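You operate a simulated robot arm through the tools that you are given. There is no shell and no other tool. Be economical: measure what you need, move in short steps, check, and stop when the job is done.

You are at the controls of a simulated two-armed robot. One attempt, no reset.

## Task
On the small table top, fold the beige cloth in half, so that it is half as wide.

It is judged by the outcome, as a careful person would: the job done as asked, and still so three seconds after it is handed in. It fails if anything else is knocked over, pushed out of place, dropped, spilled or broken. Flat cloth is picked up by pressing the open fingertips on it (5 to 10 N) and closing them slowly along it; thin cloth reads only 2 to 8 mm in the jaws.

## Robot
Two 7-joint arms with two-finger parallel grippers on one trunk, on a base that drives. Base frame: it is fixed to the floor where the robot stands at the start and does not move with it; the origin is under the middle of the robot, x ahead of it, y to its left, z up. Readings come in mm, rad, newtons and seconds.
The left shoulder is at the start at [70, 163, 1070], the right one opposite. Places, roughly: small table top [600, 100, 800]. Payload 3.43 kg a hand.
The tool frame of a hand sits at the grasp point between the pads (the TCP): z along the fingers, y along the line on which they close. The tips reach 34 mm beyond it. The gripper opens to 128 mm. The fingers are 24 mm wide and 12 mm thick; the gripper's body (48 by 130 mm) begins 96 mm behind the TCP.
Orientation is that of the tool frame in the base frame, as a unit quaternion [w, x, y, z]. With the fingers straight down and closing along the base's y, the tool's x points along the base's -x, its y along +y and its z along -z.

## Interface
- The arms move only by the tool step_arm. It takes "left_moves", "right_moves" or both (then of equal length, played together; a hand with none holds still); each is a list of rows, each an object (a shift or turn left out is 0, a gripper value left out holds the last) with "slide": the shift along the tool's x, y, z in units of 25 mm (1.0 is 25 mm), a list of three; "rot": the turn, a rotation vector about the tool's x, y, z in units of 5 degrees (1.0 is 5 degrees), a list of three; "fingers": the opening, from 0 (shut) to 1 (fully open). In form: [{"slide": [x, y, z], "rot": [rx, ry, rz], "fingers": fingers}, ...]. A call has 1 to 8 rows; each row shifts and turns the commanded pose from where the row before left it, along the tool's axes as they then stand. A call with a number of a shift or a turn outside -1 to 1 is refused whole. A row lasts 0.2 s, in which the tool goes at most 50 mm and 0.15 rad; a call with a longer step from one row to the next is refused whole, and so is a gripper value outside its range. Where a pose cannot be reached the arm comes as near as it can. A force on the tool above 40 N (or 10 N above the force at the start of the call, whichever is more), or a blocked arm, ends the call early, and 0.2 s more pass. Each finger travels about 153 mm/s and halts on what it meets, pressing with about 38 N; the grip force reading is that of the motor and also rises with nothing between the fingers. The clock runs only during rows and for 0.2 s after the last one: add rows that do not move to give the fingers time. It gives the time, the measured TCP pose, the force on the tool (base axes), the opening and the grip force at its end, in the units of the frame above (readings bear some noise).
- Cameras (640 x 400 px; columns grow to the right, rows downward): "scene" is now at [132.4, 16.1, 1284.1]; the picture's right is [0.22, -0.98, -0.00], its down [-0.69, -0.15, -0.71] and it looks along [0.69, 0.16, -0.70] (base axes); focal length 295 px, centre (320, 200). "left" rides on the left gripper at [76, 11, -160] in its tool frame; the picture's right is [-0.15, 0.99, 0.00], its down [-0.88, -0.13, -0.46] and it looks along [-0.45, -0.07, 0.89] (tool axes); focal length 234 px, centre (320, 200). "right" rides on the right gripper at [76, -11, -160] in its tool frame; the picture's right is [0.15, 0.99, 0.00], its down [-0.88, 0.13, -0.46] and it looks along [-0.45, 0.07, 0.89] (tool axes); focal length 234 px, centre (320, 200). There is no depth. A picture from a camera that has moved, and an enlarged one, comes with that camera's place and axes in the base frame and with its lens.
- grab_frame(camera): a new picture of that camera. The clock stands still meanwhile.
- raise_lower(by): slides the trunk up (or, below 0, down) by that many mm; the arms and the scene camera ride with it, the base frame stays. It gives what a move gives, with no picture.
- base_move(legs): drives the robot by 1 to 6 legs, each [ahead, left, turn to the left] in mm, mm and rad, along the robot's own axes; the way and the turn of a leg run together, so that a leg with both is an arc; at most 1500 mm and 3.142 rad a leg. The arms and the cameras ride along, it lands a little off, and it stops where it bumps. It gives what a move gives.
- aim_head(pan, tilt): turns the head with the scene camera to pan (to the left, within 1.501 rad either way) and tilt (down, from -0.506 to 1.204), counted from straight ahead of the robot. It gives what a move gives.
- inspect(camera, box): a new picture of the part [left, top, right, bottom] of that camera's present view, enlarged. The clock stands still meanwhile.
- finish_job(): hands the job in; it is judged then, once.

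Work in short steps. Places have to be worked out from the pictures, the camera data and where the tool is seen: move nearer, look again, correct. Check each grasp and each placing, and mend what went wrong. You have 120 turns and 88 pictures in all, those below and enlarged ones among them. Open the grippers and draw the arms clear of the work before you hand the job in, unless the task says otherwise; then end with one line.

The tools are called by a JSON object that holds its "name" and its "arguments". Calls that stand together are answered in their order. step_arm: Moves the arms, as the interface text tells. Its arguments: {"type":"object","properties":{"left_moves":{"type":"array","items":{"type":"object","properties":{"slide":{"type":"array","items":{"type":"number"}},"rot":{"type":"array","items":{"type":"number"}},"fingers":{"type":"number"}}}},"right_moves":{"type":"array","items":{"type":"object","properties":{"slide":{"type":"array","items":{"type":"number"}},"rot":{"type":"array","items":{"type":"number"}},"fingers":{"type":"number"}}}}},"required":[]} The other tools are called the same way: raise_lower (by) slides the trunk up or down; base_move (legs) drives the base; aim_head (pan, tilt) turns the head that bears the scene camera; grab_frame (camera) takes a picture; inspect (camera, box) takes an enlarged picture of a part of a camera's view; finish_job () hands the job in.

At the start:

```text
t: 0.0
left_position: [647.3, 320.1, 947.0]
left_tool_rot: [0.0, -0.001, 1.0, 0.0]
left_wrist_force: [0.3, -0.1, 1.1]
left_grip_width: 127.9
left_grasp_force: 0.1
right_position: [642.5, -289.3, 951.0]
right_tool_rot: [0.0, -0.001, 1.0, 0.001]
right_wrist_force: [0.0, -0.7, 0.1]
right_grip_width: 127.8
right_grasp_force: 0.1
trunk travel left (down, up): [-550.0, 390.0]
robot x, y, heading: [-1.3, -1.6, 0.009]
head pan, tilt: [0.22, 0.78]
```

scene: 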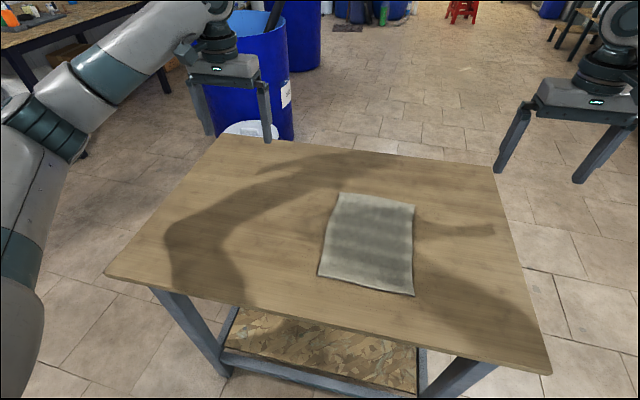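
right: 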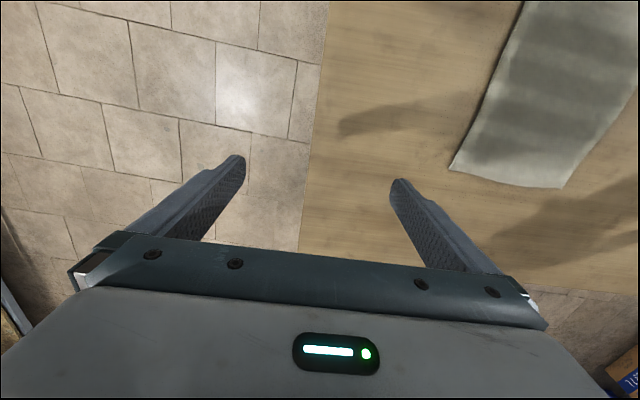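
left: 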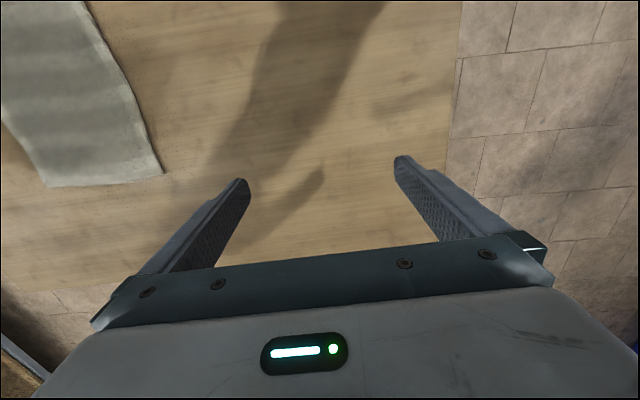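

The cloth lies at about x 452–715, y −104–94 (if the top is at z≈730), and the table edges are at x≈360–910 and y≈−340–540. I'd like to work from the table's right side so both hands can take the far long edge, so I look there for obstacles first.

{"name": "aim_head", "arguments": {"pan": -1.0, "tilt": 0.6}}

{"name": "grab_frame", "arguments": {"camera": "scene"}}

```text
t: 1.4
left_position: [646.4, 320.1, 946.6]
left_tool_rot: [0.0, -0.001, 1.0, -0.001]
left_wrist_force: [0.7, -1.2, 0.1]
left_grip_width: 128.0
left_grasp_force: 0.1
right_position: [641.9, -289.2, 951.7]
right_tool_rot: [0.0, 0.001, 1.0, 0.0]
right_wrist_force: [0.8, -0.3, 0.2]
right_grip_width: 128.0
right_grasp_force: 0.1
trunk travel left (down, up): [-550.0, 390.0]
robot x, y, heading: [-0.2, 0.5, -0.001]
head pan, tilt: [-1.0, 0.6]
```

```text
84 pictures are left
camera scene: at [100.6, -76.0, 1299.4], right [-0.84, -0.54, 0.0], down [-0.31, 0.48, -0.82], along [0.45, -0.69, -0.57], focal length 295 px, centre (320, 200)
```

scene: 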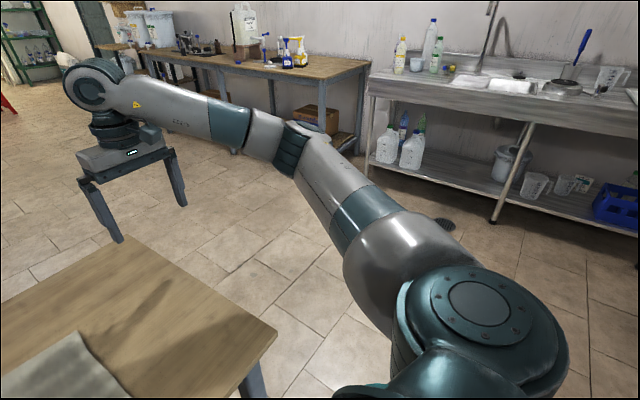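

The floor on the right is clear for about 2 m, up to the benches. I drive right, ahead, then turn to face the table from its right side, staying well off it for now.

{"name": "base_move", "arguments": {"legs": [[0, -950, 0], [585, 0, 0], [0, 0, 1.571]]}}

{"name": "aim_head", "arguments": {"pan": 0, "tilt": 0.8}}

{"name": "grab_frame", "arguments": {"camera": "scene"}}

```text
t: 13.2
left_position: [254.3, -310.5, 947.3]
left_tool_rot: [0.0, 0.715, -0.699, 0.0]
left_wrist_force: [-0.1, 0.7, -0.3]
left_grip_width: 127.8
left_grasp_force: 0.1
right_position: [864.5, -302.4, 951.5]
right_tool_rot: [0.0, 0.714, -0.7, -0.001]
right_wrist_force: [0.4, 1.2, -0.2]
right_grip_width: 127.9
right_grasp_force: 0.1
trunk travel left (down, up): [-550.0, 390.0]
robot x, y, heading: [590.5, -947.7, 1.588]
head pan, tilt: [-1.0, 0.6]
```

```text
t: 14.4
left_position: [254.5, -310.1, 948.2]
left_tool_rot: [-0.001, 0.714, -0.7, 0.0]
left_wrist_force: [0.4, -0.4, -0.4]
left_grip_width: 128.1
left_grasp_force: 0.1
right_position: [864.2, -302.2, 951.1]
right_tool_rot: [0.0, 0.714, -0.7, 0.0]
right_wrist_force: [-0.5, 0.5, 0.4]
right_grip_width: 128.2
right_grasp_force: 0.0
trunk travel left (down, up): [-550.0, 390.0]
robot x, y, heading: [590.9, -950.1, 1.589]
head pan, tilt: [0.0, 0.799]
```

```text
83 pictures are left
camera scene: at [587.8, -821.1, 1282.5], right [1.0, 0.02, 0.0], down [0.01, -0.72, -0.7], along [-0.01, 0.7, -0.72], focal length 295 px, centre (320, 200)
```

scene: 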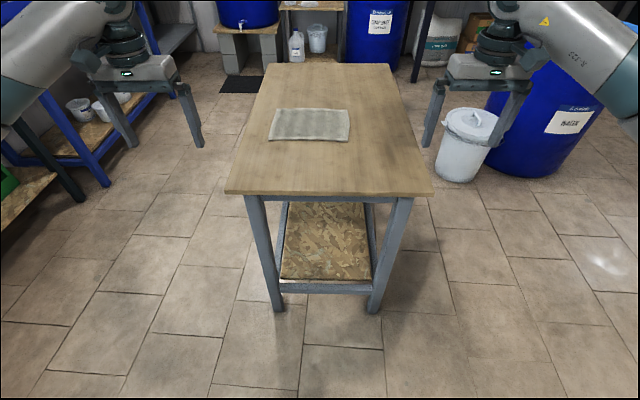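

Comparing the two views puts the table top at z≈770–800, with the cloth centred near (540, 0) and its far edge at y≈87. I drive ahead 270 mm and left 45 mm to centre on it.

{"name": "base_move", "arguments": {"legs": [[265, 45, -0.018]]}}

{"name": "aim_head", "arguments": {"pan": 0, "tilt": 0.9}}

{"name": "grab_frame", "arguments": {"camera": "scene"}}

```text
t: 16.3
left_position: [221.5, -41.2, 946.7]
left_tool_rot: [0.001, 0.707, -0.707, 0.0]
left_wrist_force: [-1.7, 1.0, 0.3]
left_grip_width: 128.0
left_grasp_force: 0.1
right_position: [831.1, -45.9, 950.6]
right_tool_rot: [0.001, -0.707, 0.707, 0.0]
right_wrist_force: [0.7, -0.6, -0.3]
right_grip_width: 128.2
right_grasp_force: 0.1
trunk travel left (down, up): [-550.0, 390.0]
robot x, y, heading: [543.0, -684.1, 1.566]
head pan, tilt: [0.0, 0.799]
```

```text
t: 17.0
left_position: [220.4, -41.5, 947.4]
left_tool_rot: [-0.001, 0.708, -0.707, -0.001]
left_wrist_force: [0.6, -1.0, 0.4]
left_grip_width: 127.9
left_grasp_force: 0.1
right_position: [831.0, -46.0, 951.0]
right_tool_rot: [-0.001, -0.707, 0.707, 0.0]
right_wrist_force: [-0.5, 0.1, -0.3]
right_grip_width: 128.0
right_grasp_force: 0.1
trunk travel left (down, up): [-550.0, 390.0]
robot x, y, heading: [542.7, -689.5, 1.566]
head pan, tilt: [0.0, 0.901]
```

```text
82 pictures are left
camera scene: at [543.4, -564.3, 1274.6], right [1.0, 0.0, 0.0], down [0.0, -0.78, -0.62], along [0.0, 0.62, -0.78], focal length 295 px, centre (320, 200)
```

scene: 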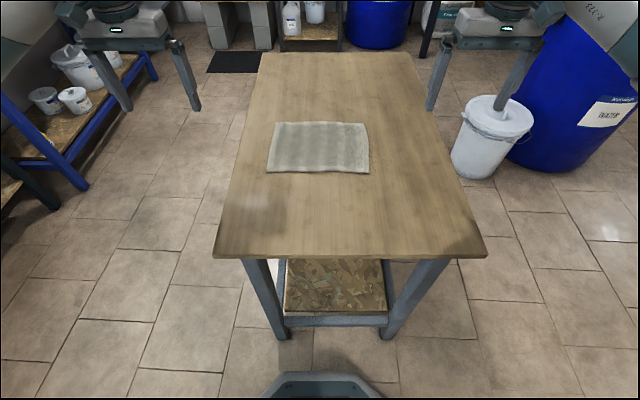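

The new view confirms z≈785: the cloth spans x≈421–667, y≈−93–92. I turn the two hands about their own axes, left +90° and right −90°, so that the fingers close along y with the cameras outward.

{"name": "step_arm", "arguments": {"left_moves": [{"rot": [0, 0, 1]}, {"rot": [0, 0, 1]}, {"rot": [0, 0, 1]}, {"rot": [0, 0, 1]}, {"rot": [0, 0, 1]}, {"rot": [0, 0, 1]}, {"rot": [0, 0, 1]}, {"rot": [0, 0, 1]}], "right_moves": [{"rot": [0, 0, -1]}, {"rot": [0, 0, -1]}, {"rot": [0, 0, -1]}, {"rot": [0, 0, -1]}, {"rot": [0, 0, -1]}, {"rot": [0, 0, -1]}, {"rot": [0, 0, -1]}, {"rot": [0, 0, -1]}]}}

{"name": "step_arm", "arguments": {"left_moves": [{"rot": [0, 0, 1]}, {"rot": [0, 0, 1]}, {"rot": [0, 0, 1]}, {"rot": [0, 0, 1]}, {"rot": [0, 0, 1]}, {"rot": [0, 0, 1]}, {"rot": [0, 0, 1]}, {"rot": [0, 0, 1]}], "right_moves": [{"rot": [0, 0, -1]}, {"rot": [0, 0, -1]}, {"rot": [0, 0, -1]}, {"rot": [0, 0, -1]}, {"rot": [0, 0, -1]}, {"rot": [0, 0, -1]}, {"rot": [0, 0, -1]}, {"rot": [0, 0, -1]}]}}

{"name": "step_arm", "arguments": {"left_moves": [{"rot": [0, 0, 1], "fingers": 0.6}, {"rot": [0, 0, 1], "fingers": 0.3}, {}], "right_moves": [{"rot": [0, 0, -1], "fingers": 0.6}, {"rot": [0, 0, -1], "fingers": 0.3}, {}]}}

```text
t: 18.8
left_position: [221.2, -40.9, 948.2]
left_tool_rot: [0.0, -0.423, 0.906, 0.0]
left_wrist_force: [0.3, 0.8, -0.5]
left_grip_width: 128.0
left_grasp_force: 0.0
right_position: [830.5, -45.1, 951.7]
right_tool_rot: [0.0, 0.907, -0.422, 0.0]
right_wrist_force: [-0.3, -0.1, -0.1]
right_grip_width: 128.1
right_grasp_force: 0.1
trunk travel left (down, up): [-550.0, 390.0]
robot x, y, heading: [542.9, -688.0, 1.57]
head pan, tilt: [0.0, 0.901]
```

```text
t: 20.6
left_position: [222.1, -41.6, 947.7]
left_tool_rot: [0.0, -0.087, 0.996, 0.0]
left_wrist_force: [0.0, -0.8, 0.1]
left_grip_width: 128.2
left_grasp_force: 0.0
right_position: [830.9, -45.9, 951.3]
right_tool_rot: [0.0, 0.907, -0.422, 0.0]
right_wrist_force: [-0.7, 0.3, -0.4]
right_grip_width: 128.0
right_grasp_force: 0.0
right hand out of reach, approached as far as the arm can: row 1, 2, 3, 4, 5, 6, 7, 8
trunk travel left (down, up): [-550.0, 390.0]
robot x, y, heading: [539.1, -688.0, 1.57]
head pan, tilt: [0.0, 0.901]
```

```text
t: 21.4
left_position: [220.8, -42.1, 947.1]
left_tool_rot: [0.001, 0.001, 1.0, 0.0]
left_wrist_force: [-0.8, -0.3, -0.2]
left_grip_width: 38.4
left_grasp_force: 0.1
right_position: [830.8, -45.8, 952.7]
right_tool_rot: [-0.001, 0.906, -0.423, 0.0]
right_wrist_force: [-1.0, -0.2, -0.5]
right_grip_width: 38.5
right_grasp_force: 0.0
right hand out of reach, approached as far as the arm can: row 1, 2
trunk travel left (down, up): [-550.0, 390.0]
robot x, y, heading: [542.0, -687.4, 1.577]
head pan, tilt: [0.0, 0.901]
```

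The right wrist stops at about −40°. I turn it the other way and see whether the commanded pose follows from the measured one.

{"name": "step_arm", "arguments": {"right_moves": [{"rot": [0, 0, 1]}, {"rot": [0, 0, 1]}, {"rot": [0, 0, 1]}, {"rot": [0, 0, 1]}, {"rot": [0, 0, 1]}, {"rot": [0, 0, 1]}, {"rot": [0, 0, 1]}, {"rot": [0, 0, 1]}]}}

{"name": "step_arm", "arguments": {"right_moves": [{"rot": [0, 0, 1]}, {"rot": [0, 0, 1]}, {"rot": [0, 0, 1]}, {"rot": [0, 0, 1]}, {"rot": [0, 0, 1]}, {"rot": [0, 0, 1]}, {"rot": [0, 0, 1]}, {"rot": [0, 0, 1]}]}}

{"name": "step_arm", "arguments": {"right_moves": [{"rot": [0, 0, 1]}, {"rot": [0, 0, 1]}, {"rot": [0, 0, 1]}, {"rot": [0, 0, 1]}, {"rot": [0, 0, 1]}, {"rot": [0, 0, 1]}, {"rot": [0, 0, 1]}, {"rot": [0, 0, 1]}]}}

```text
t: 23.2
left_position: [221.6, -42.7, 946.5]
left_tool_rot: [0.0, -0.001, 1.0, -0.001]
left_wrist_force: [0.1, -0.6, -0.6]
left_grip_width: 38.5
left_grasp_force: 0.0
right_position: [830.5, -45.5, 950.8]
right_tool_rot: [-0.001, -0.706, 0.708, 0.0]
right_wrist_force: [0.2, -0.5, 0.7]
right_grip_width: 38.5
right_grasp_force: 0.1
trunk travel left (down, up): [-550.0, 390.0]
robot x, y, heading: [541.0, -689.1, 1.573]
head pan, tilt: [0.0, 0.901]
```

```text
t: 25.0
left_position: [222.4, -41.9, 947.0]
left_tool_rot: [0.0, 0.0, 1.0, 0.001]
left_wrist_force: [0.0, 0.1, -0.3]
left_grip_width: 38.5
left_grasp_force: 0.1
right_position: [830.1, -45.8, 952.4]
right_tool_rot: [-0.001, -0.422, 0.907, 0.0]
right_wrist_force: [-0.1, -0.5, -0.1]
right_grip_width: 38.2
right_grasp_force: 0.1
trunk travel left (down, up): [-550.0, 390.0]
robot x, y, heading: [541.5, -688.4, 1.572]
head pan, tilt: [0.0, 0.901]
```

```text
t: 26.8
left_position: [222.2, -42.2, 947.4]
left_tool_rot: [0.0, 0.0, 1.0, 0.0]
left_wrist_force: [0.1, -0.6, 0.5]
left_grip_width: 38.6
left_grasp_force: 0.0
right_position: [830.8, -46.7, 950.4]
right_tool_rot: [0.0, -0.086, 0.996, 0.0]
right_wrist_force: [-0.2, 0.4, 0.5]
right_grip_width: 38.5
right_grasp_force: 0.1
trunk travel left (down, up): [-550.0, 390.0]
robot x, y, heading: [537.5, -684.5, 1.572]
head pan, tilt: [0.0, 0.901]
```

Both turn fine in the + direction. I finish the right turn while moving both hands over the far edge, aiming for x≈450 (left) and x≈638 (right), y≈62.

{"name": "step_arm", "arguments": {"left_moves": [{"slide": [-1, 0.52, 0]}, {"slide": [-1, 0.52, 0]}, {"slide": [-1, 0.52, 0]}, {"slide": [-1, 0.52, 0]}, {"slide": [-1, 0.52, 0]}, {"slide": [-1, 0.52, 0]}, {"slide": [-1, 0.52, 0]}, {"slide": [-1, 0.52, 0.5]}], "right_moves": [{"rot": [0, 0, 1]}, {"rot": [0, 0, 1]}, {"slide": [1, 0.72, 0]}, {"slide": [1, 0.72, 0]}, {"slide": [1, 0.72, 0]}, {"slide": [1, 0.72, 0]}, {"slide": [1, 0.72, 0]}, {"slide": [1, 0.72, 0.6]}]}}

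{"name": "step_arm", "arguments": {"left_moves": [{"slide": [-1, 0, 0.5]}, {"slide": [-0.15, 0, 0.8]}, {"slide": [0, 0, 0.8]}, {}], "right_moves": [{"slide": [1, 0, 0.5]}, {"slide": [0.7, 0, 0.8]}, {"slide": [0, 0, 0.8]}, {}]}}

{"name": "grab_frame", "arguments": {"camera": "left"}}

{"name": "grab_frame", "arguments": {"camera": "right"}}

{"name": "grab_frame", "arguments": {"camera": "scene"}}

```text
t: 28.6
left_position: [422.8, 63.5, 935.2]
left_tool_rot: [0.0, 0.0, 1.0, -0.002]
left_wrist_force: [1.0, 0.5, -0.3]
left_grip_width: 38.5
left_grasp_force: 0.1
right_position: [680.1, 64.5, 934.9]
right_tool_rot: [0.0, 0.0, 1.0, -0.001]
right_wrist_force: [0.2, 0.1, -0.1]
right_grip_width: 38.7
right_grasp_force: 0.0
trunk travel left (down, up): [-550.0, 390.0]
robot x, y, heading: [538.5, -685.6, 1.572]
head pan, tilt: [0.0, 0.901]
```

```text
t: 29.6
left_position: [451.1, 61.2, 881.8]
left_tool_rot: [0.0, 0.0, 1.0, 0.001]
left_wrist_force: [-0.4, 0.2, -0.1]
left_grip_width: 38.4
left_grasp_force: 0.0
right_position: [637.2, 62.6, 882.4]
right_tool_rot: [-0.001, 0.0, 1.0, 0.0]
right_wrist_force: [0.6, 0.2, 0.5]
right_grip_width: 38.4
right_grasp_force: 0.0
trunk travel left (down, up): [-550.0, 390.0]
robot x, y, heading: [541.8, -687.5, 1.573]
head pan, tilt: [0.0, 0.901]
```

```text
81 pictures are left
camera left: at [374.6, 73.5, 1042.7], right [0.15, 0.99, 0.0], down [0.88, -0.13, 0.46], along [0.45, -0.07, -0.89], focal length 234 px, centre (320, 200)
```

left: 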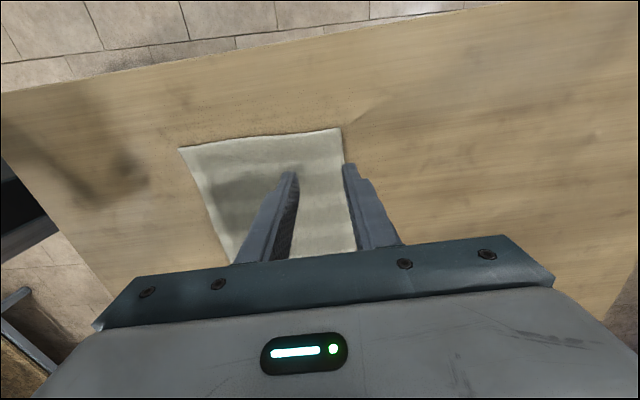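

```text
80 pictures are left
camera right: at [560.3, 50.7, 1042.5], right [-0.15, 0.99, 0.0], down [0.88, 0.13, 0.46], along [0.45, 0.07, -0.89], focal length 234 px, centre (320, 200)
```

right: 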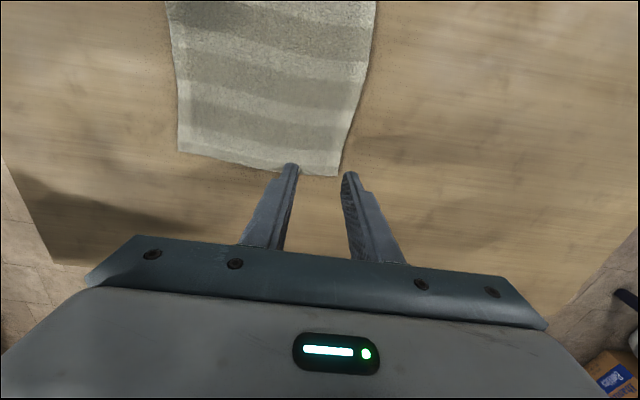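

```text
79 pictures are left
camera scene: at [543.2, -564.6, 1274.7], right [1.0, 0.0, 0.0], down [0.0, -0.78, -0.62], along [0.0, 0.62, -0.78], focal length 295 px, centre (320, 200)
```

scene: 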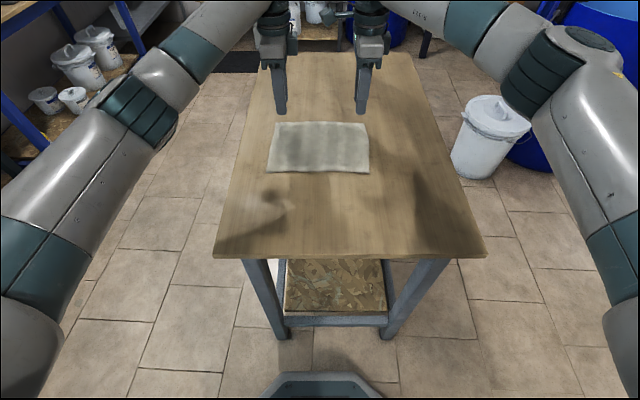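

The three cameras agree: cloth x 420–655, y −93–87, surface z≈785. I narrow both grips to about 28 mm so both tips land on cloth, nudge the right hand inward, and come down to about 8 mm above the expected surface.

{"name": "step_arm", "arguments": {"left_moves": [{"slide": [0, 0, 1], "fingers": 0.22}, {"slide": [0, 0, 0.8]}, {"slide": [0, 0, 0.3]}, {}], "right_moves": [{"slide": [0.3, -0.08, 1], "fingers": 0.22}, {"slide": [0, 0, 0.8]}, {"slide": [0, 0, 0.3]}, {}]}}

{"name": "grab_frame", "arguments": {"camera": "right"}}

{"name": "grab_frame", "arguments": {"camera": "left"}}

```text
t: 30.6
left_position: [450.6, 62.6, 828.7]
left_tool_rot: [0.0, 0.0, 1.0, 0.0]
left_wrist_force: [0.8, -0.3, 0.2]
left_grip_width: 28.3
left_grasp_force: 0.1
right_position: [631.9, 59.6, 831.0]
right_tool_rot: [-0.001, 0.0, 1.0, 0.0]
right_wrist_force: [0.0, -0.2, 0.7]
right_grip_width: 28.1
right_grasp_force: 0.1
trunk travel left (down, up): [-550.0, 390.0]
robot x, y, heading: [541.8, -683.0, 1.573]
head pan, tilt: [0.0, 0.901]
```

```text
78 pictures are left
camera right: at [553.9, 48.5, 990.3], right [-0.15, 0.99, 0.0], down [0.88, 0.13, 0.46], along [0.45, 0.07, -0.89], focal length 234 px, centre (320, 200)
```

right: 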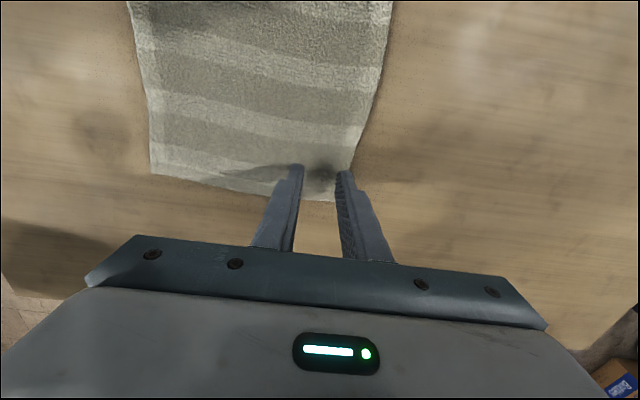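

```text
77 pictures are left
camera left: at [374.4, 74.1, 990.7], right [0.15, 0.99, 0.0], down [0.88, -0.13, 0.46], along [0.45, -0.07, -0.89], focal length 234 px, centre (320, 200)
```

left: 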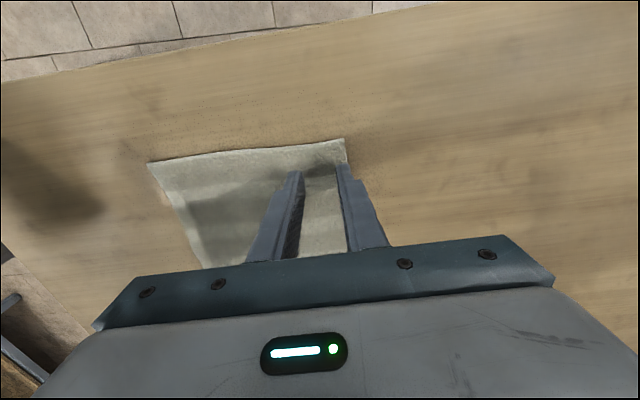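

The far fingers are right at the edge, so I shift both about 5 mm inward. Then I lower in small steps while watching the force.

{"name": "step_arm", "arguments": {"left_moves": [{"slide": [0, -0.25, 0.1]}, {"slide": [0, 0, 0.1]}, {"slide": [0, 0, 0.1]}, {}], "right_moves": [{"slide": [0, -0.18, 0.1]}, {"slide": [0, 0, 0.1]}, {"slide": [0, 0, 0.1]}, {}]}}

```text
t: 31.6
left_position: [450.1, 56.0, 822.6]
left_tool_rot: [0.001, 0.0, 1.0, 0.001]
left_wrist_force: [0.0, 0.0, 0.0]
left_grip_width: 28.1
left_grasp_force: 0.1
right_position: [630.0, 55.2, 823.0]
right_tool_rot: [0.0, 0.0, 1.0, -0.001]
right_wrist_force: [-0.4, 0.5, -0.2]
right_grip_width: 28.3
right_grasp_force: 0.1
trunk travel left (down, up): [-550.0, 390.0]
robot x, y, heading: [541.6, -689.5, 1.569]
head pan, tilt: [0.0, 0.901]
```

No contact yet at TCP z≈823, so I continue down in 1.5–2 mm steps.

{"name": "step_arm", "arguments": {"left_moves": [{"slide": [0, 0, 0.06]}, {}], "right_moves": [{"slide": [0, 0, 0.06]}, {}]}}

{"name": "step_arm", "arguments": {"left_moves": [{"slide": [0, 0, 0.06]}, {}], "right_moves": [{"slide": [0, 0, 0.06]}, {}]}}

```text
t: 32.2
left_position: [449.1, 57.4, 821.5]
left_tool_rot: [0.0, 0.0, 1.0, 0.0]
left_wrist_force: [-0.8, 0.0, -0.7]
left_grip_width: 28.2
left_grasp_force: 0.1
right_position: [629.7, 54.9, 821.3]
right_tool_rot: [-0.001, 0.001, 1.0, 0.001]
right_wrist_force: [-0.2, -0.4, -0.7]
right_grip_width: 28.2
right_grasp_force: 0.1
trunk travel left (down, up): [-550.0, 390.0]
robot x, y, heading: [539.7, -688.8, 1.573]
head pan, tilt: [0.0, 0.901]
```

```text
t: 32.8
left_position: [451.0, 55.6, 819.4]
left_tool_rot: [0.0, 0.001, 1.0, -0.001]
left_wrist_force: [-0.3, 0.4, 0.0]
left_grip_width: 28.1
left_grasp_force: 0.1
right_position: [630.1, 55.8, 821.6]
right_tool_rot: [0.0, -0.001, 1.0, 0.0]
right_wrist_force: [0.2, -0.1, 0.1]
right_grip_width: 28.1
right_grasp_force: 0.1
trunk travel left (down, up): [-550.0, 390.0]
robot x, y, heading: [538.1, -687.6, 1.571]
head pan, tilt: [0.0, 0.901]
```

Still free; down further in small steps.

{"name": "step_arm", "arguments": {"left_moves": [{"slide": [0, 0, 0.06]}, {}], "right_moves": [{"slide": [0, 0, 0.06]}, {}]}}

{"name": "step_arm", "arguments": {"left_moves": [{"slide": [0, 0, 0.06]}, {}], "right_moves": [{"slide": [0, 0, 0.06]}, {}]}}

{"name": "step_arm", "arguments": {"left_moves": [{"slide": [0, 0, 0.06]}, {}], "right_moves": [{"slide": [0, 0, 0.06]}, {}]}}

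```text
t: 33.4
left_position: [450.2, 55.1, 818.5]
left_tool_rot: [0.0, 0.0, 1.0, 0.0]
left_wrist_force: [-0.5, 1.7, 3.4]
left_grip_width: 28.0
left_grasp_force: 0.1
right_position: [629.9, 55.4, 819.3]
right_tool_rot: [0.0, 0.0, 1.0, 0.0]
right_wrist_force: [0.4, 1.0, 1.5]
right_grip_width: 28.1
right_grasp_force: 0.1
trunk travel left (down, up): [-550.0, 390.0]
robot x, y, heading: [542.7, -689.3, 1.571]
head pan, tilt: [0.0, 0.901]
```

```text
t: 34.0
left_position: [450.1, 56.1, 817.6]
left_tool_rot: [0.0, 0.0, 1.0, 0.001]
left_wrist_force: [0.0, 2.7, 7.6]
left_grip_width: 28.1
left_grasp_force: 0.1
right_position: [630.2, 54.7, 818.3]
right_tool_rot: [0.0, 0.0, 1.0, 0.0]
right_wrist_force: [0.3, 0.5, 2.0]
right_grip_width: 28.1
right_grasp_force: 0.1
trunk travel left (down, up): [-550.0, 390.0]
robot x, y, heading: [541.9, -690.8, 1.569]
head pan, tilt: [0.0, 0.901]
```

```text
t: 34.6
left_position: [449.0, 54.3, 817.4]
left_tool_rot: [0.0, 0.0, 1.0, 0.001]
left_wrist_force: [-1.0, 4.3, 14.4]
left_grip_width: 28.2
left_grasp_force: 0.0
right_position: [630.7, 54.2, 817.8]
right_tool_rot: [0.0, 0.0, 1.0, 0.001]
right_wrist_force: [0.5, 1.1, 5.7]
right_grip_width: 28.2
right_grasp_force: 0.0
trunk travel left (down, up): [-550.0, 390.0]
robot x, y, heading: [540.4, -687.8, 1.568]
head pan, tilt: [0.0, 0.901]
```

Contact: left reads 14 N, a bit much, and right 5.7 N. I ease the left up 1.2 mm and close both slowly.

{"name": "step_arm", "arguments": {"left_moves": [{"slide": [0, 0, -0.05]}, {"fingers": 0.19}, {"fingers": 0.16}, {"fingers": 0.13}, {"fingers": 0.1}, {"fingers": 0.07}, {"fingers": 0.04}, {"fingers": 0.0}], "right_moves": [{"slide": [0, 0, 0.02]}, {"fingers": 0.19}, {"fingers": 0.16}, {"fingers": 0.13}, {"fingers": 0.1}, {"fingers": 0.07}, {"fingers": 0.04}, {"fingers": 0.0}]}}

{"name": "grab_frame", "arguments": {"camera": "right"}}

{"name": "grab_frame", "arguments": {"camera": "left"}}

```text
t: 36.4
left_position: [449.4, 55.5, 818.0]
left_tool_rot: [0.001, 0.0, 1.0, 0.001]
left_wrist_force: [1.8, -0.4, 5.8]
left_grip_width: 3.6
left_grasp_force: 37.6
right_position: [631.4, 54.0, 816.0]
right_tool_rot: [0.0, 0.0, 1.0, 0.0]
right_wrist_force: [-1.2, 0.6, 10.8]
right_grip_width: 4.5
right_grasp_force: 38.1
trunk travel left (down, up): [-550.0, 390.0]
robot x, y, heading: [539.9, -688.8, 1.566]
head pan, tilt: [0.0, 0.901]
```

```text
76 pictures are left
camera right: at [553.6, 42.5, 976.8], right [-0.15, 0.99, 0.0], down [0.88, 0.13, 0.46], along [0.45, 0.07, -0.89], focal length 234 px, centre (320, 200)
```

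right: 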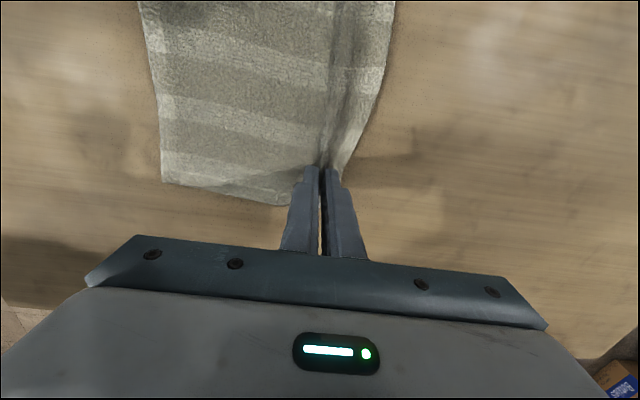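

```text
75 pictures are left
camera left: at [374.4, 66.3, 978.0], right [0.15, 0.99, 0.0], down [0.88, -0.13, 0.46], along [0.45, -0.07, -0.89], focal length 234 px, centre (320, 200)
```

left: 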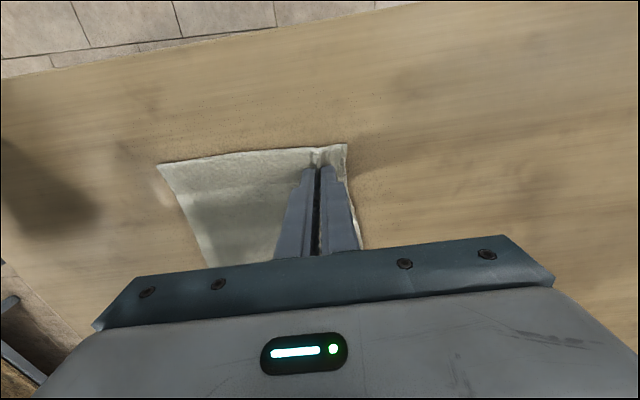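

Both hands hold cloth (3.6 and 4.5 mm), but about 20 mm of edge is left outside the grip and would tuck under when folded. I release, opening along the cloth to flatten it, and retake it nearer the edge.

{"name": "step_arm", "arguments": {"left_moves": [{"fingers": 0.08}, {"fingers": 0.15}, {"fingers": 0.22}, {}, {"slide": [0, 0, -0.5]}, {"slide": [0, 0, -1]}, {}], "right_moves": [{"fingers": 0.08}, {"fingers": 0.15}, {"fingers": 0.22}, {}, {"slide": [0, 0, -0.5]}, {"slide": [0, 0, -1]}, {}]}}

{"name": "grab_frame", "arguments": {"camera": "right"}}

{"name": "grab_frame", "arguments": {"camera": "left"}}

{"name": "inspect", "arguments": {"camera": "scene", "box": [220, 60, 420, 185]}}

```text
t: 38.0
left_position: [448.9, 56.5, 854.5]
left_tool_rot: [0.0, 0.0, 1.0, -0.001]
left_wrist_force: [-0.3, -0.1, -0.7]
left_grip_width: 28.3
left_grasp_force: 0.1
right_position: [631.7, 56.8, 853.6]
right_tool_rot: [0.0, -0.001, 1.0, 0.0]
right_wrist_force: [-0.6, 0.7, -0.6]
right_grip_width: 28.4
right_grasp_force: 0.0
trunk travel left (down, up): [-550.0, 390.0]
robot x, y, heading: [541.0, -691.1, 1.572]
head pan, tilt: [0.0, 0.901]
```

```text
74 pictures are left
camera right: at [553.4, 45.4, 1012.0], right [-0.15, 0.99, 0.0], down [0.88, 0.13, 0.46], along [0.45, 0.07, -0.89], focal length 234 px, centre (320, 200)
```

right: 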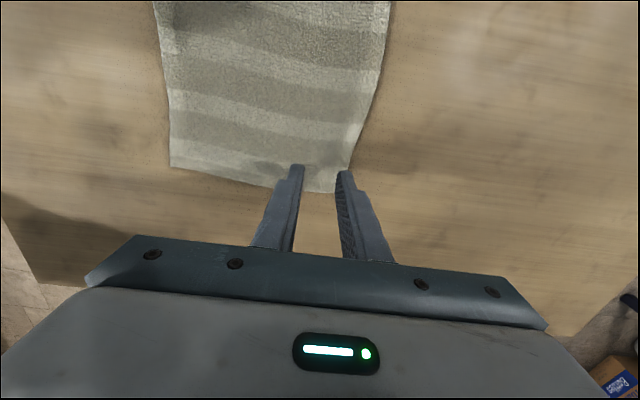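

```text
73 pictures are left
camera left: at [373.3, 67.7, 1014.2], right [0.15, 0.99, 0.0], down [0.88, -0.13, 0.46], along [0.45, -0.07, -0.89], focal length 234 px, centre (320, 200)
```

left: 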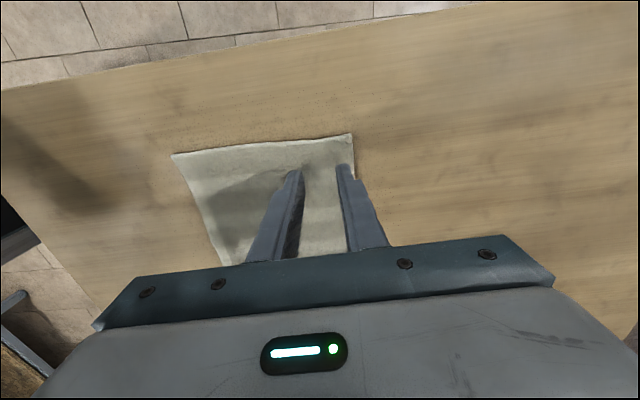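

```text
3.20 times, centred on (320, 122) of scene
camera zoom: at [543.5, -563.1, 1274.4], right [1.0, 0.0, 0.0], down [0.0, -0.78, -0.62], along [0.0, 0.62, -0.78], focal length 944 px, centre (320, 448)
```

zoom: 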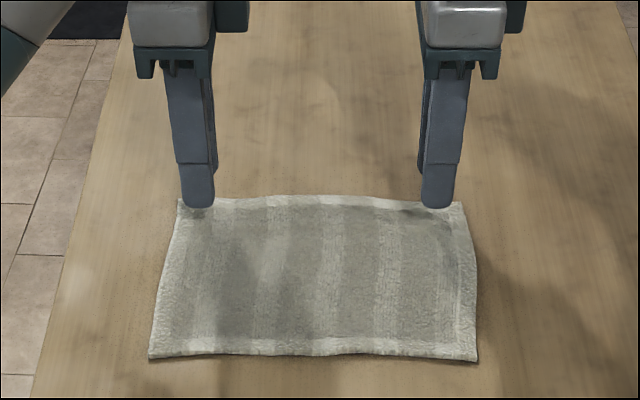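

The cloth flattened out well. The edge is at y≈89 at the left hand and y≈83 at the right, so I shift the left +16 and the right +10 mm with a 23 mm gap. That puts each far fingertip over the edge itself.

{"name": "step_arm", "arguments": {"left_moves": [{"slide": [0, 0.65, 0], "fingers": 0.18}, {"slide": [0, 0, 0.6]}, {"slide": [0, 0, 0.6]}, {}], "right_moves": [{"slide": [0, 0.43, 0], "fingers": 0.18}, {"slide": [0, 0, 0.6]}, {"slide": [0, 0, 0.6]}, {}]}}

{"name": "inspect", "arguments": {"camera": "right", "box": [220, 120, 420, 245]}}

{"name": "inspect", "arguments": {"camera": "left", "box": [220, 120, 420, 245]}}

```text
t: 39.0
left_position: [449.9, 71.5, 824.6]
left_tool_rot: [0.0, 0.0, 1.0, 0.0]
left_wrist_force: [-0.5, 0.0, -0.5]
left_grip_width: 23.0
left_grasp_force: 0.0
right_position: [630.4, 65.5, 824.1]
right_tool_rot: [0.0, 0.0, 1.0, 0.0]
right_wrist_force: [0.0, 0.0, -0.3]
right_grip_width: 23.1
right_grasp_force: 0.0
trunk travel left (down, up): [-550.0, 390.0]
robot x, y, heading: [544.2, -690.7, 1.575]
head pan, tilt: [0.0, 0.901]
```

```text
3.20 times, centred on (320, 182) of right
camera zoom: at [552.9, 53.5, 983.7], right [-0.15, 0.99, 0.0], down [0.88, 0.13, 0.46], along [0.45, 0.07, -0.89], focal length 749 px, centre (320, 256)
```

zoom: 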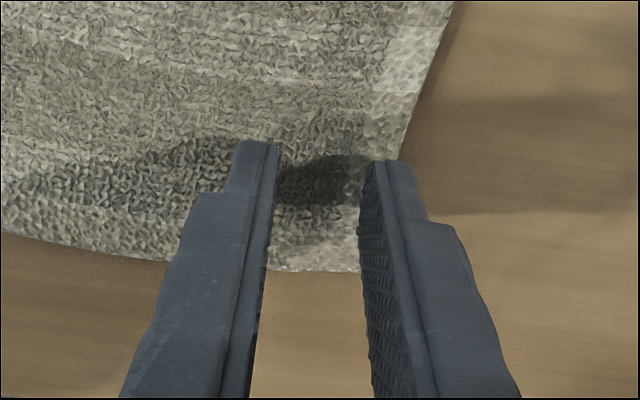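

```text
3.20 times, centred on (320, 182) of left
camera zoom: at [373.8, 83.3, 984.3], right [0.15, 0.99, 0.0], down [0.88, -0.13, 0.46], along [0.45, -0.07, -0.89], focal length 749 px, centre (320, 256)
```

zoom: 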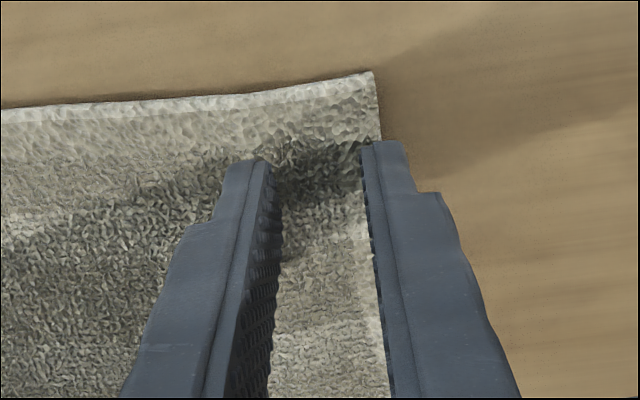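

The far pads sit about 3 mm (left) and 6 mm (right) inside the edge, which is what I wanted. I lower onto the cloth.

{"name": "step_arm", "arguments": {"left_moves": [{"slide": [0, -0.04, 0.12]}, {"slide": [0, 0, 0.1]}, {}], "right_moves": [{"slide": [0, 0, 0.12]}, {"slide": [0, 0, 0.12]}, {}]}}

{"name": "step_arm", "arguments": {"left_moves": [{"slide": [0, 0, 0.04]}, {}], "right_moves": [{"slide": [0, 0, 0.04]}, {}]}}

```text
t: 39.8
left_position: [450.8, 71.0, 818.2]
left_tool_rot: [0.0, 0.0, 1.0, 0.0]
left_wrist_force: [-0.7, 0.1, 1.1]
left_grip_width: 22.9
left_grasp_force: 0.1
right_position: [629.8, 66.5, 818.1]
right_tool_rot: [0.0, 0.0, 1.0, 0.001]
right_wrist_force: [0.3, 0.3, 3.8]
right_grip_width: 23.0
right_grasp_force: 0.0
trunk travel left (down, up): [-550.0, 390.0]
robot x, y, heading: [540.3, -688.4, 1.569]
head pan, tilt: [0.0, 0.901]
```

```text
t: 40.4
left_position: [450.2, 70.6, 818.6]
left_tool_rot: [0.0, 0.0, 1.0, -0.001]
left_wrist_force: [1.2, 0.5, 2.9]
left_grip_width: 22.9
left_grasp_force: 0.0
right_position: [629.7, 65.3, 818.2]
right_tool_rot: [0.001, 0.0, 1.0, 0.001]
right_wrist_force: [-1.6, 1.1, 8.5]
right_grip_width: 22.9
right_grasp_force: 0.1
trunk travel left (down, up): [-550.0, 390.0]
robot x, y, heading: [540.1, -686.9, 1.569]
head pan, tilt: [0.0, 0.901]
```

Right reads 8.5 N and left 2.9 N. I press the left down another 1 mm or so, then close both slowly.

{"name": "step_arm", "arguments": {"left_moves": [{"slide": [0, 0, 0.05]}, {"fingers": 0.15}, {"fingers": 0.12}, {"fingers": 0.09}, {"fingers": 0.06}, {"fingers": 0.03}, {"fingers": 0.0}, {}], "right_moves": [{}, {"fingers": 0.15}, {"fingers": 0.12}, {"fingers": 0.09}, {"fingers": 0.06}, {"fingers": 0.03}, {"fingers": 0.0}, {}]}}

{"name": "inspect", "arguments": {"camera": "right", "box": [220, 120, 420, 245]}}

{"name": "inspect", "arguments": {"camera": "left", "box": [220, 120, 420, 245]}}

```text
t: 42.2
left_position: [449.8, 69.9, 816.8]
left_tool_rot: [-0.001, 0.0, 1.0, 0.001]
left_wrist_force: [1.2, 0.2, 5.5]
left_grip_width: 3.7
left_grasp_force: 37.6
right_position: [630.2, 65.3, 816.7]
right_tool_rot: [0.0, 0.0, 1.0, 0.001]
right_wrist_force: [-1.0, -0.2, 9.5]
right_grip_width: 3.6
right_grasp_force: 37.9
trunk travel left (down, up): [-550.0, 390.0]
robot x, y, heading: [538.0, -689.8, 1.569]
head pan, tilt: [0.0, 0.901]
```

```text
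3.20 times, centred on (320, 182) of right
camera zoom: at [553.1, 52.6, 976.8], right [-0.15, 0.99, 0.0], down [0.88, 0.13, 0.46], along [0.45, 0.07, -0.89], focal length 749 px, centre (320, 256)
```

zoom: 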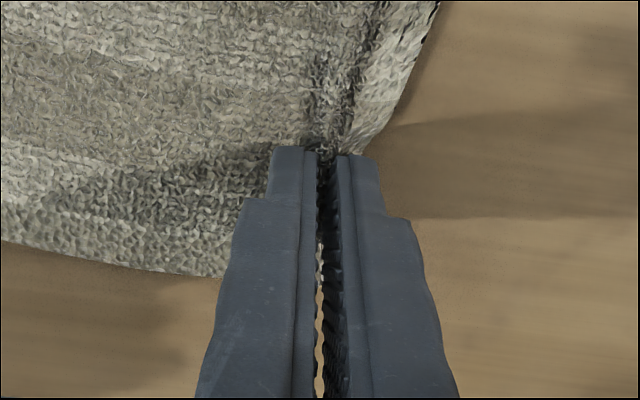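

```text
3.20 times, centred on (320, 182) of left
camera zoom: at [374.1, 81.7, 977.8], right [0.15, 0.99, 0.0], down [0.88, -0.13, 0.46], along [0.45, -0.07, -0.89], focal length 749 px, centre (320, 256)
```

zoom: 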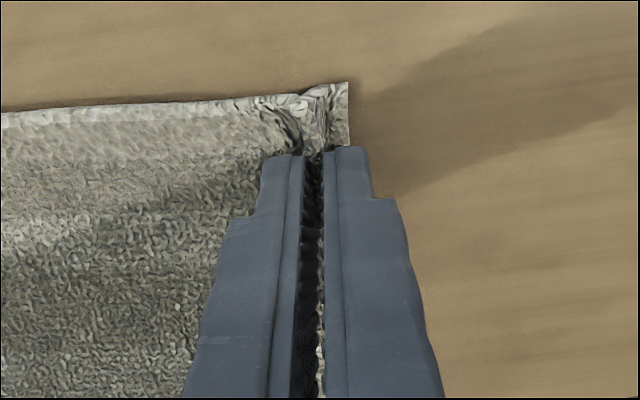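

Both hands grip right at the edge (3.7 and 3.6 mm) with only a few mm left out. I lift and carry it in an arc about the crease (y≈−3), half way first.

{"name": "step_arm", "arguments": {"left_moves": [{"slide": [0, -0.2, -0.4]}, {"slide": [0, -0.2, -0.4]}, {"slide": [0, -0.3, -0.36]}, {"slide": [0, -0.3, -0.36]}, {"slide": [0, -0.4, -0.24]}, {"slide": [0, -0.4, -0.24]}, {"slide": [0, -0.46, -0.12]}, {"slide": [0, -0.46, -0.12]}], "right_moves": [{"slide": [0, -0.2, -0.4]}, {"slide": [0, -0.2, -0.4]}, {"slide": [0, -0.3, -0.36]}, {"slide": [0, -0.3, -0.36]}, {"slide": [0, -0.38, -0.24]}, {"slide": [0, -0.38, -0.24]}, {"slide": [0, -0.42, -0.12]}, {"slide": [0, -0.42, -0.12]}]}}

{"name": "grab_frame", "arguments": {"camera": "scene"}}

{"name": "grab_frame", "arguments": {"camera": "left"}}

```text
t: 44.0
left_position: [451.5, 4.0, 874.1]
left_tool_rot: [0.0, 0.0, 1.0, 0.0]
left_wrist_force: [0.5, -0.1, 0.0]
left_grip_width: 3.7
left_grasp_force: 38.1
right_position: [630.8, -0.2, 872.9]
right_tool_rot: [-0.001, 0.001, 1.0, 0.0]
right_wrist_force: [-0.8, 0.4, 0.6]
right_grip_width: 3.6
right_grasp_force: 38.3
trunk travel left (down, up): [-550.0, 390.0]
robot x, y, heading: [545.7, -688.7, 1.569]
head pan, tilt: [0.0, 0.901]
```

```text
67 pictures are left
camera scene: at [543.5, -564.8, 1274.7], right [1.0, 0.0, 0.0], down [0.0, -0.78, -0.62], along [0.0, 0.62, -0.78], focal length 295 px, centre (320, 200)
```

scene: 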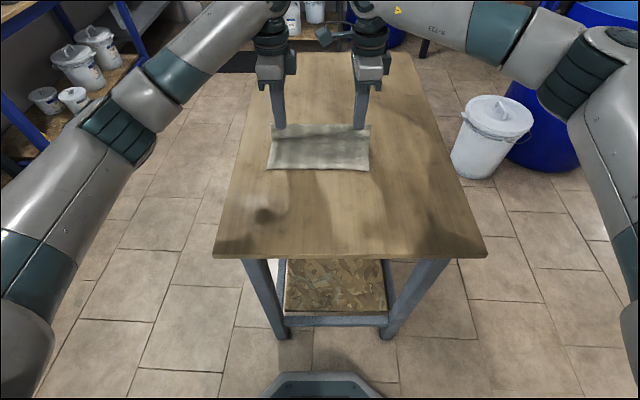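

```text
66 pictures are left
camera left: at [374.7, 14.9, 1033.1], right [0.15, 0.99, 0.0], down [0.88, -0.13, 0.46], along [0.45, -0.07, -0.89], focal length 234 px, centre (320, 200)
```

left: 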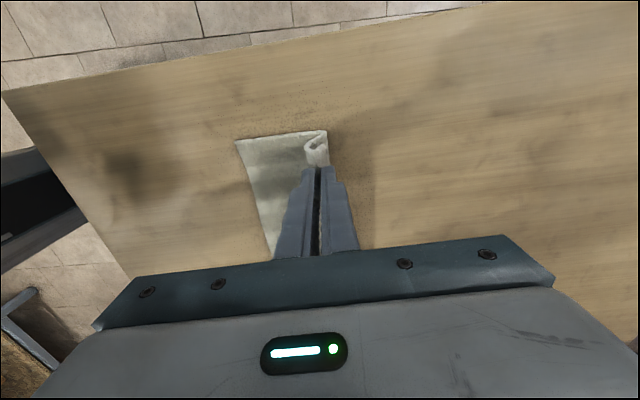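

The cloth is lifted evenly with the near half lying still. I continue the arc over and down toward y≈−72.

{"name": "step_arm", "arguments": {"left_moves": [{"slide": [0, -0.46, 0.04]}, {"slide": [0, -0.46, 0.08]}, {"slide": [0, -0.44, 0.12]}, {"slide": [0, -0.42, 0.2]}, {"slide": [0, -0.42, 0.24]}, {"slide": [0, -0.4, 0.24]}, {"slide": [0, -0.4, 0.3]}, {}], "right_moves": [{"slide": [0, -0.44, 0.04]}, {"slide": [0, -0.44, 0.08]}, {"slide": [0, -0.42, 0.12]}, {"slide": [0, -0.4, 0.2]}, {"slide": [0, -0.4, 0.24]}, {"slide": [0, -0.38, 0.24]}, {"slide": [0, -0.38, 0.3]}, {}]}}

{"name": "inspect", "arguments": {"camera": "scene", "box": [220, 80, 420, 205]}}

{"name": "grab_frame", "arguments": {"camera": "left"}}

{"name": "grab_frame", "arguments": {"camera": "right"}}

```text
t: 45.8
left_position: [450.8, -71.0, 840.1]
left_tool_rot: [0.0, -0.001, 1.0, 0.0]
left_wrist_force: [1.2, 0.3, 0.7]
left_grip_width: 3.8
left_grasp_force: 37.7
right_position: [630.1, -69.3, 843.7]
right_tool_rot: [0.0, 0.0, 1.0, 0.0]
right_wrist_force: [0.0, 0.1, -0.3]
right_grip_width: 3.6
right_grasp_force: 37.8
trunk travel left (down, up): [-550.0, 390.0]
robot x, y, heading: [542.2, -688.2, 1.569]
head pan, tilt: [0.0, 0.901]
```

```text
3.20 times, centred on (320, 142) of scene
camera zoom: at [543.4, -564.2, 1274.6], right [1.0, 0.0, 0.0], down [0.0, -0.78, -0.62], along [0.0, 0.62, -0.78], focal length 944 px, centre (320, 384)
```

zoom: 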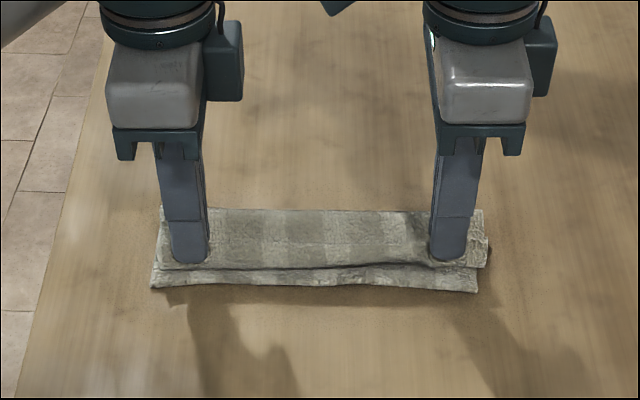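

```text
64 pictures are left
camera left: at [375.1, -59.3, 1000.4], right [0.15, 0.99, 0.0], down [0.88, -0.13, 0.46], along [0.45, -0.07, -0.89], focal length 234 px, centre (320, 200)
```

left: 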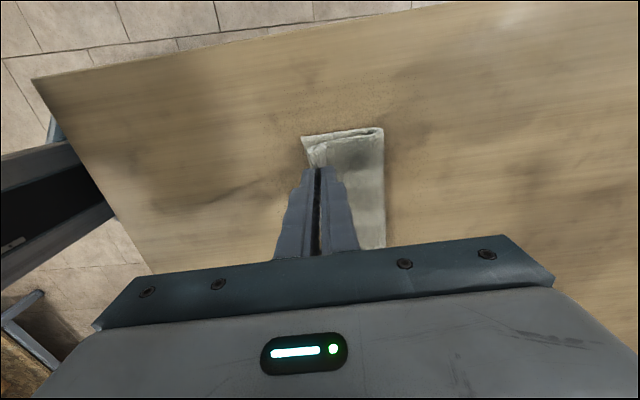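

```text
63 pictures are left
camera right: at [553.3, -82.0, 1002.0], right [-0.15, 0.99, 0.0], down [0.88, 0.13, 0.46], along [0.45, 0.07, -0.89], focal length 234 px, centre (320, 200)
```

right: 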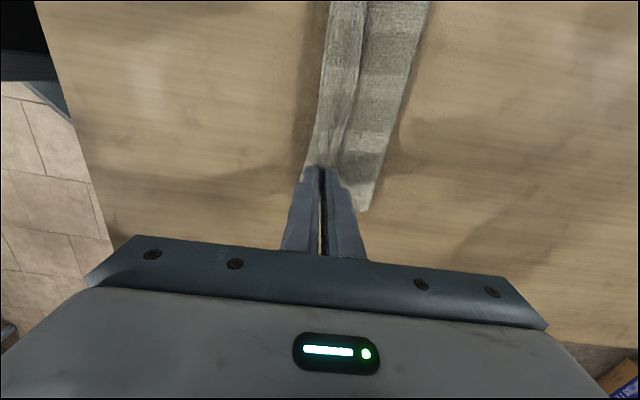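

The fold is over, with the top edge still about 15–20 mm short of the bottom layer's near edge. I bring both hands another 8–10 mm toward me while lowering close to the lower layer.

{"name": "step_arm", "arguments": {"left_moves": [{"slide": [0, -0.2, 0.16]}, {"slide": [0, -0.2, 0.16]}, {"slide": [0, 0, 0.12]}, {}], "right_moves": [{"slide": [0, -0.22, 0.2]}, {"slide": [0, -0.24, 0.2]}, {"slide": [0, 0, 0.18]}, {}]}}

{"name": "inspect", "arguments": {"camera": "scene", "box": [220, 80, 420, 205]}}

{"name": "inspect", "arguments": {"camera": "left", "box": [220, 80, 420, 205]}}

```text
t: 46.8
left_position: [450.8, -81.4, 830.3]
left_tool_rot: [0.0, 0.0, 1.0, 0.0]
left_wrist_force: [0.3, -0.5, 0.8]
left_grip_width: 3.8
left_grasp_force: 38.0
right_position: [629.5, -81.8, 827.5]
right_tool_rot: [0.001, 0.0, 1.0, 0.001]
right_wrist_force: [-1.2, 1.0, 0.8]
right_grip_width: 3.6
right_grasp_force: 37.7
trunk travel left (down, up): [-550.0, 390.0]
robot x, y, heading: [542.3, -687.0, 1.572]
head pan, tilt: [0.0, 0.901]
```

```text
3.20 times, centred on (320, 142) of scene
camera zoom: at [543.4, -564.5, 1274.7], right [1.0, 0.0, 0.0], down [0.0, -0.78, -0.62], along [0.0, 0.62, -0.78], focal length 944 px, centre (320, 384)
```

zoom: 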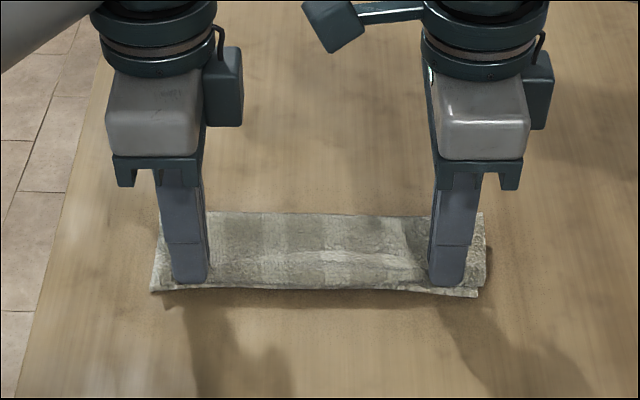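

```text
3.20 times, centred on (320, 142) of left
camera zoom: at [374.8, -70.1, 990.3], right [0.15, 0.99, 0.0], down [0.88, -0.13, 0.46], along [0.45, -0.07, -0.89], focal length 749 px, centre (320, 384)
```

zoom: 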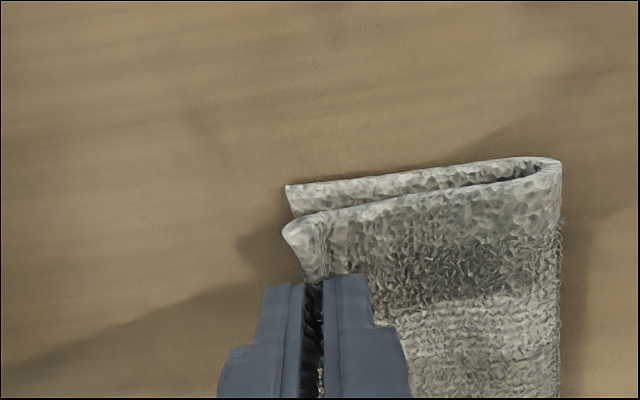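

The edges now line up almost exactly and the edge points the right way. I open the fingers a little and lift straight up.

{"name": "step_arm", "arguments": {"left_moves": [{"slide": [0, 0, 0.06]}, {"fingers": 0.06}, {"fingers": 0.13}, {"fingers": 0.16}, {"slide": [0, 0, -0.4]}, {"slide": [0, 0, -0.8]}, {"slide": [0, 0, -1]}, {}], "right_moves": [{}, {"fingers": 0.06}, {"fingers": 0.13}, {"fingers": 0.16}, {"slide": [0, 0, -0.4]}, {"slide": [0, 0, -0.8]}, {"slide": [0, 0, -1]}, {}]}}

{"name": "inspect", "arguments": {"camera": "scene", "box": [220, 80, 420, 205]}}

{"name": "grab_frame", "arguments": {"camera": "left"}}

{"name": "grab_frame", "arguments": {"camera": "right"}}

```text
t: 48.6
left_position: [450.1, -79.8, 883.7]
left_tool_rot: [0.0, 0.0, 1.0, -0.001]
left_wrist_force: [-0.7, 0.9, 0.5]
left_grip_width: 20.6
left_grasp_force: 0.1
right_position: [630.4, -81.4, 882.4]
right_tool_rot: [0.0, 0.0, 1.0, -0.001]
right_wrist_force: [-0.1, 0.2, 0.1]
right_grip_width: 20.4
right_grasp_force: 0.1
trunk travel left (down, up): [-550.0, 390.0]
robot x, y, heading: [541.1, -688.0, 1.566]
head pan, tilt: [0.0, 0.901]
```

```text
3.20 times, centred on (320, 142) of scene
camera zoom: at [543.4, -563.7, 1274.5], right [1.0, 0.0, 0.0], down [0.0, -0.78, -0.62], along [0.0, 0.62, -0.78], focal length 944 px, centre (320, 384)
```

zoom: 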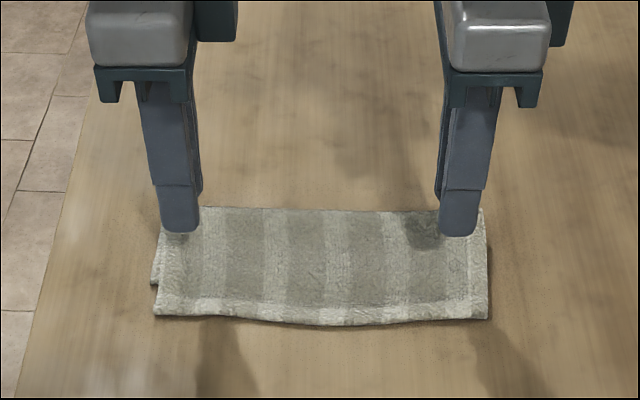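

```text
59 pictures are left
camera left: at [374.7, -68.0, 1044.6], right [0.15, 0.99, 0.0], down [0.88, -0.13, 0.46], along [0.45, -0.07, -0.89], focal length 234 px, centre (320, 200)
```

left: 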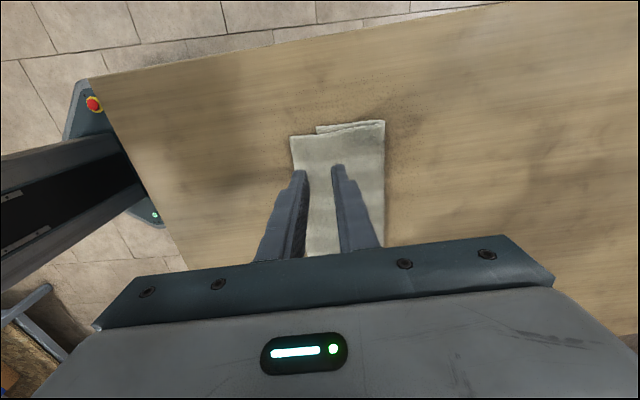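

```text
58 pictures are left
camera right: at [553.4, -93.6, 1041.8], right [-0.15, 0.99, 0.0], down [0.88, 0.13, 0.46], along [0.45, 0.07, -0.89], focal length 234 px, centre (320, 200)
```

right: 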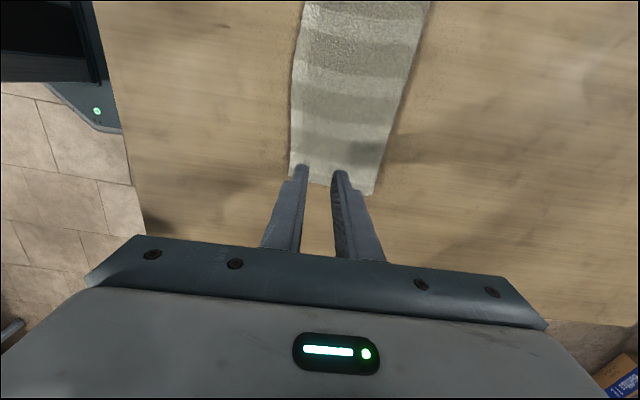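

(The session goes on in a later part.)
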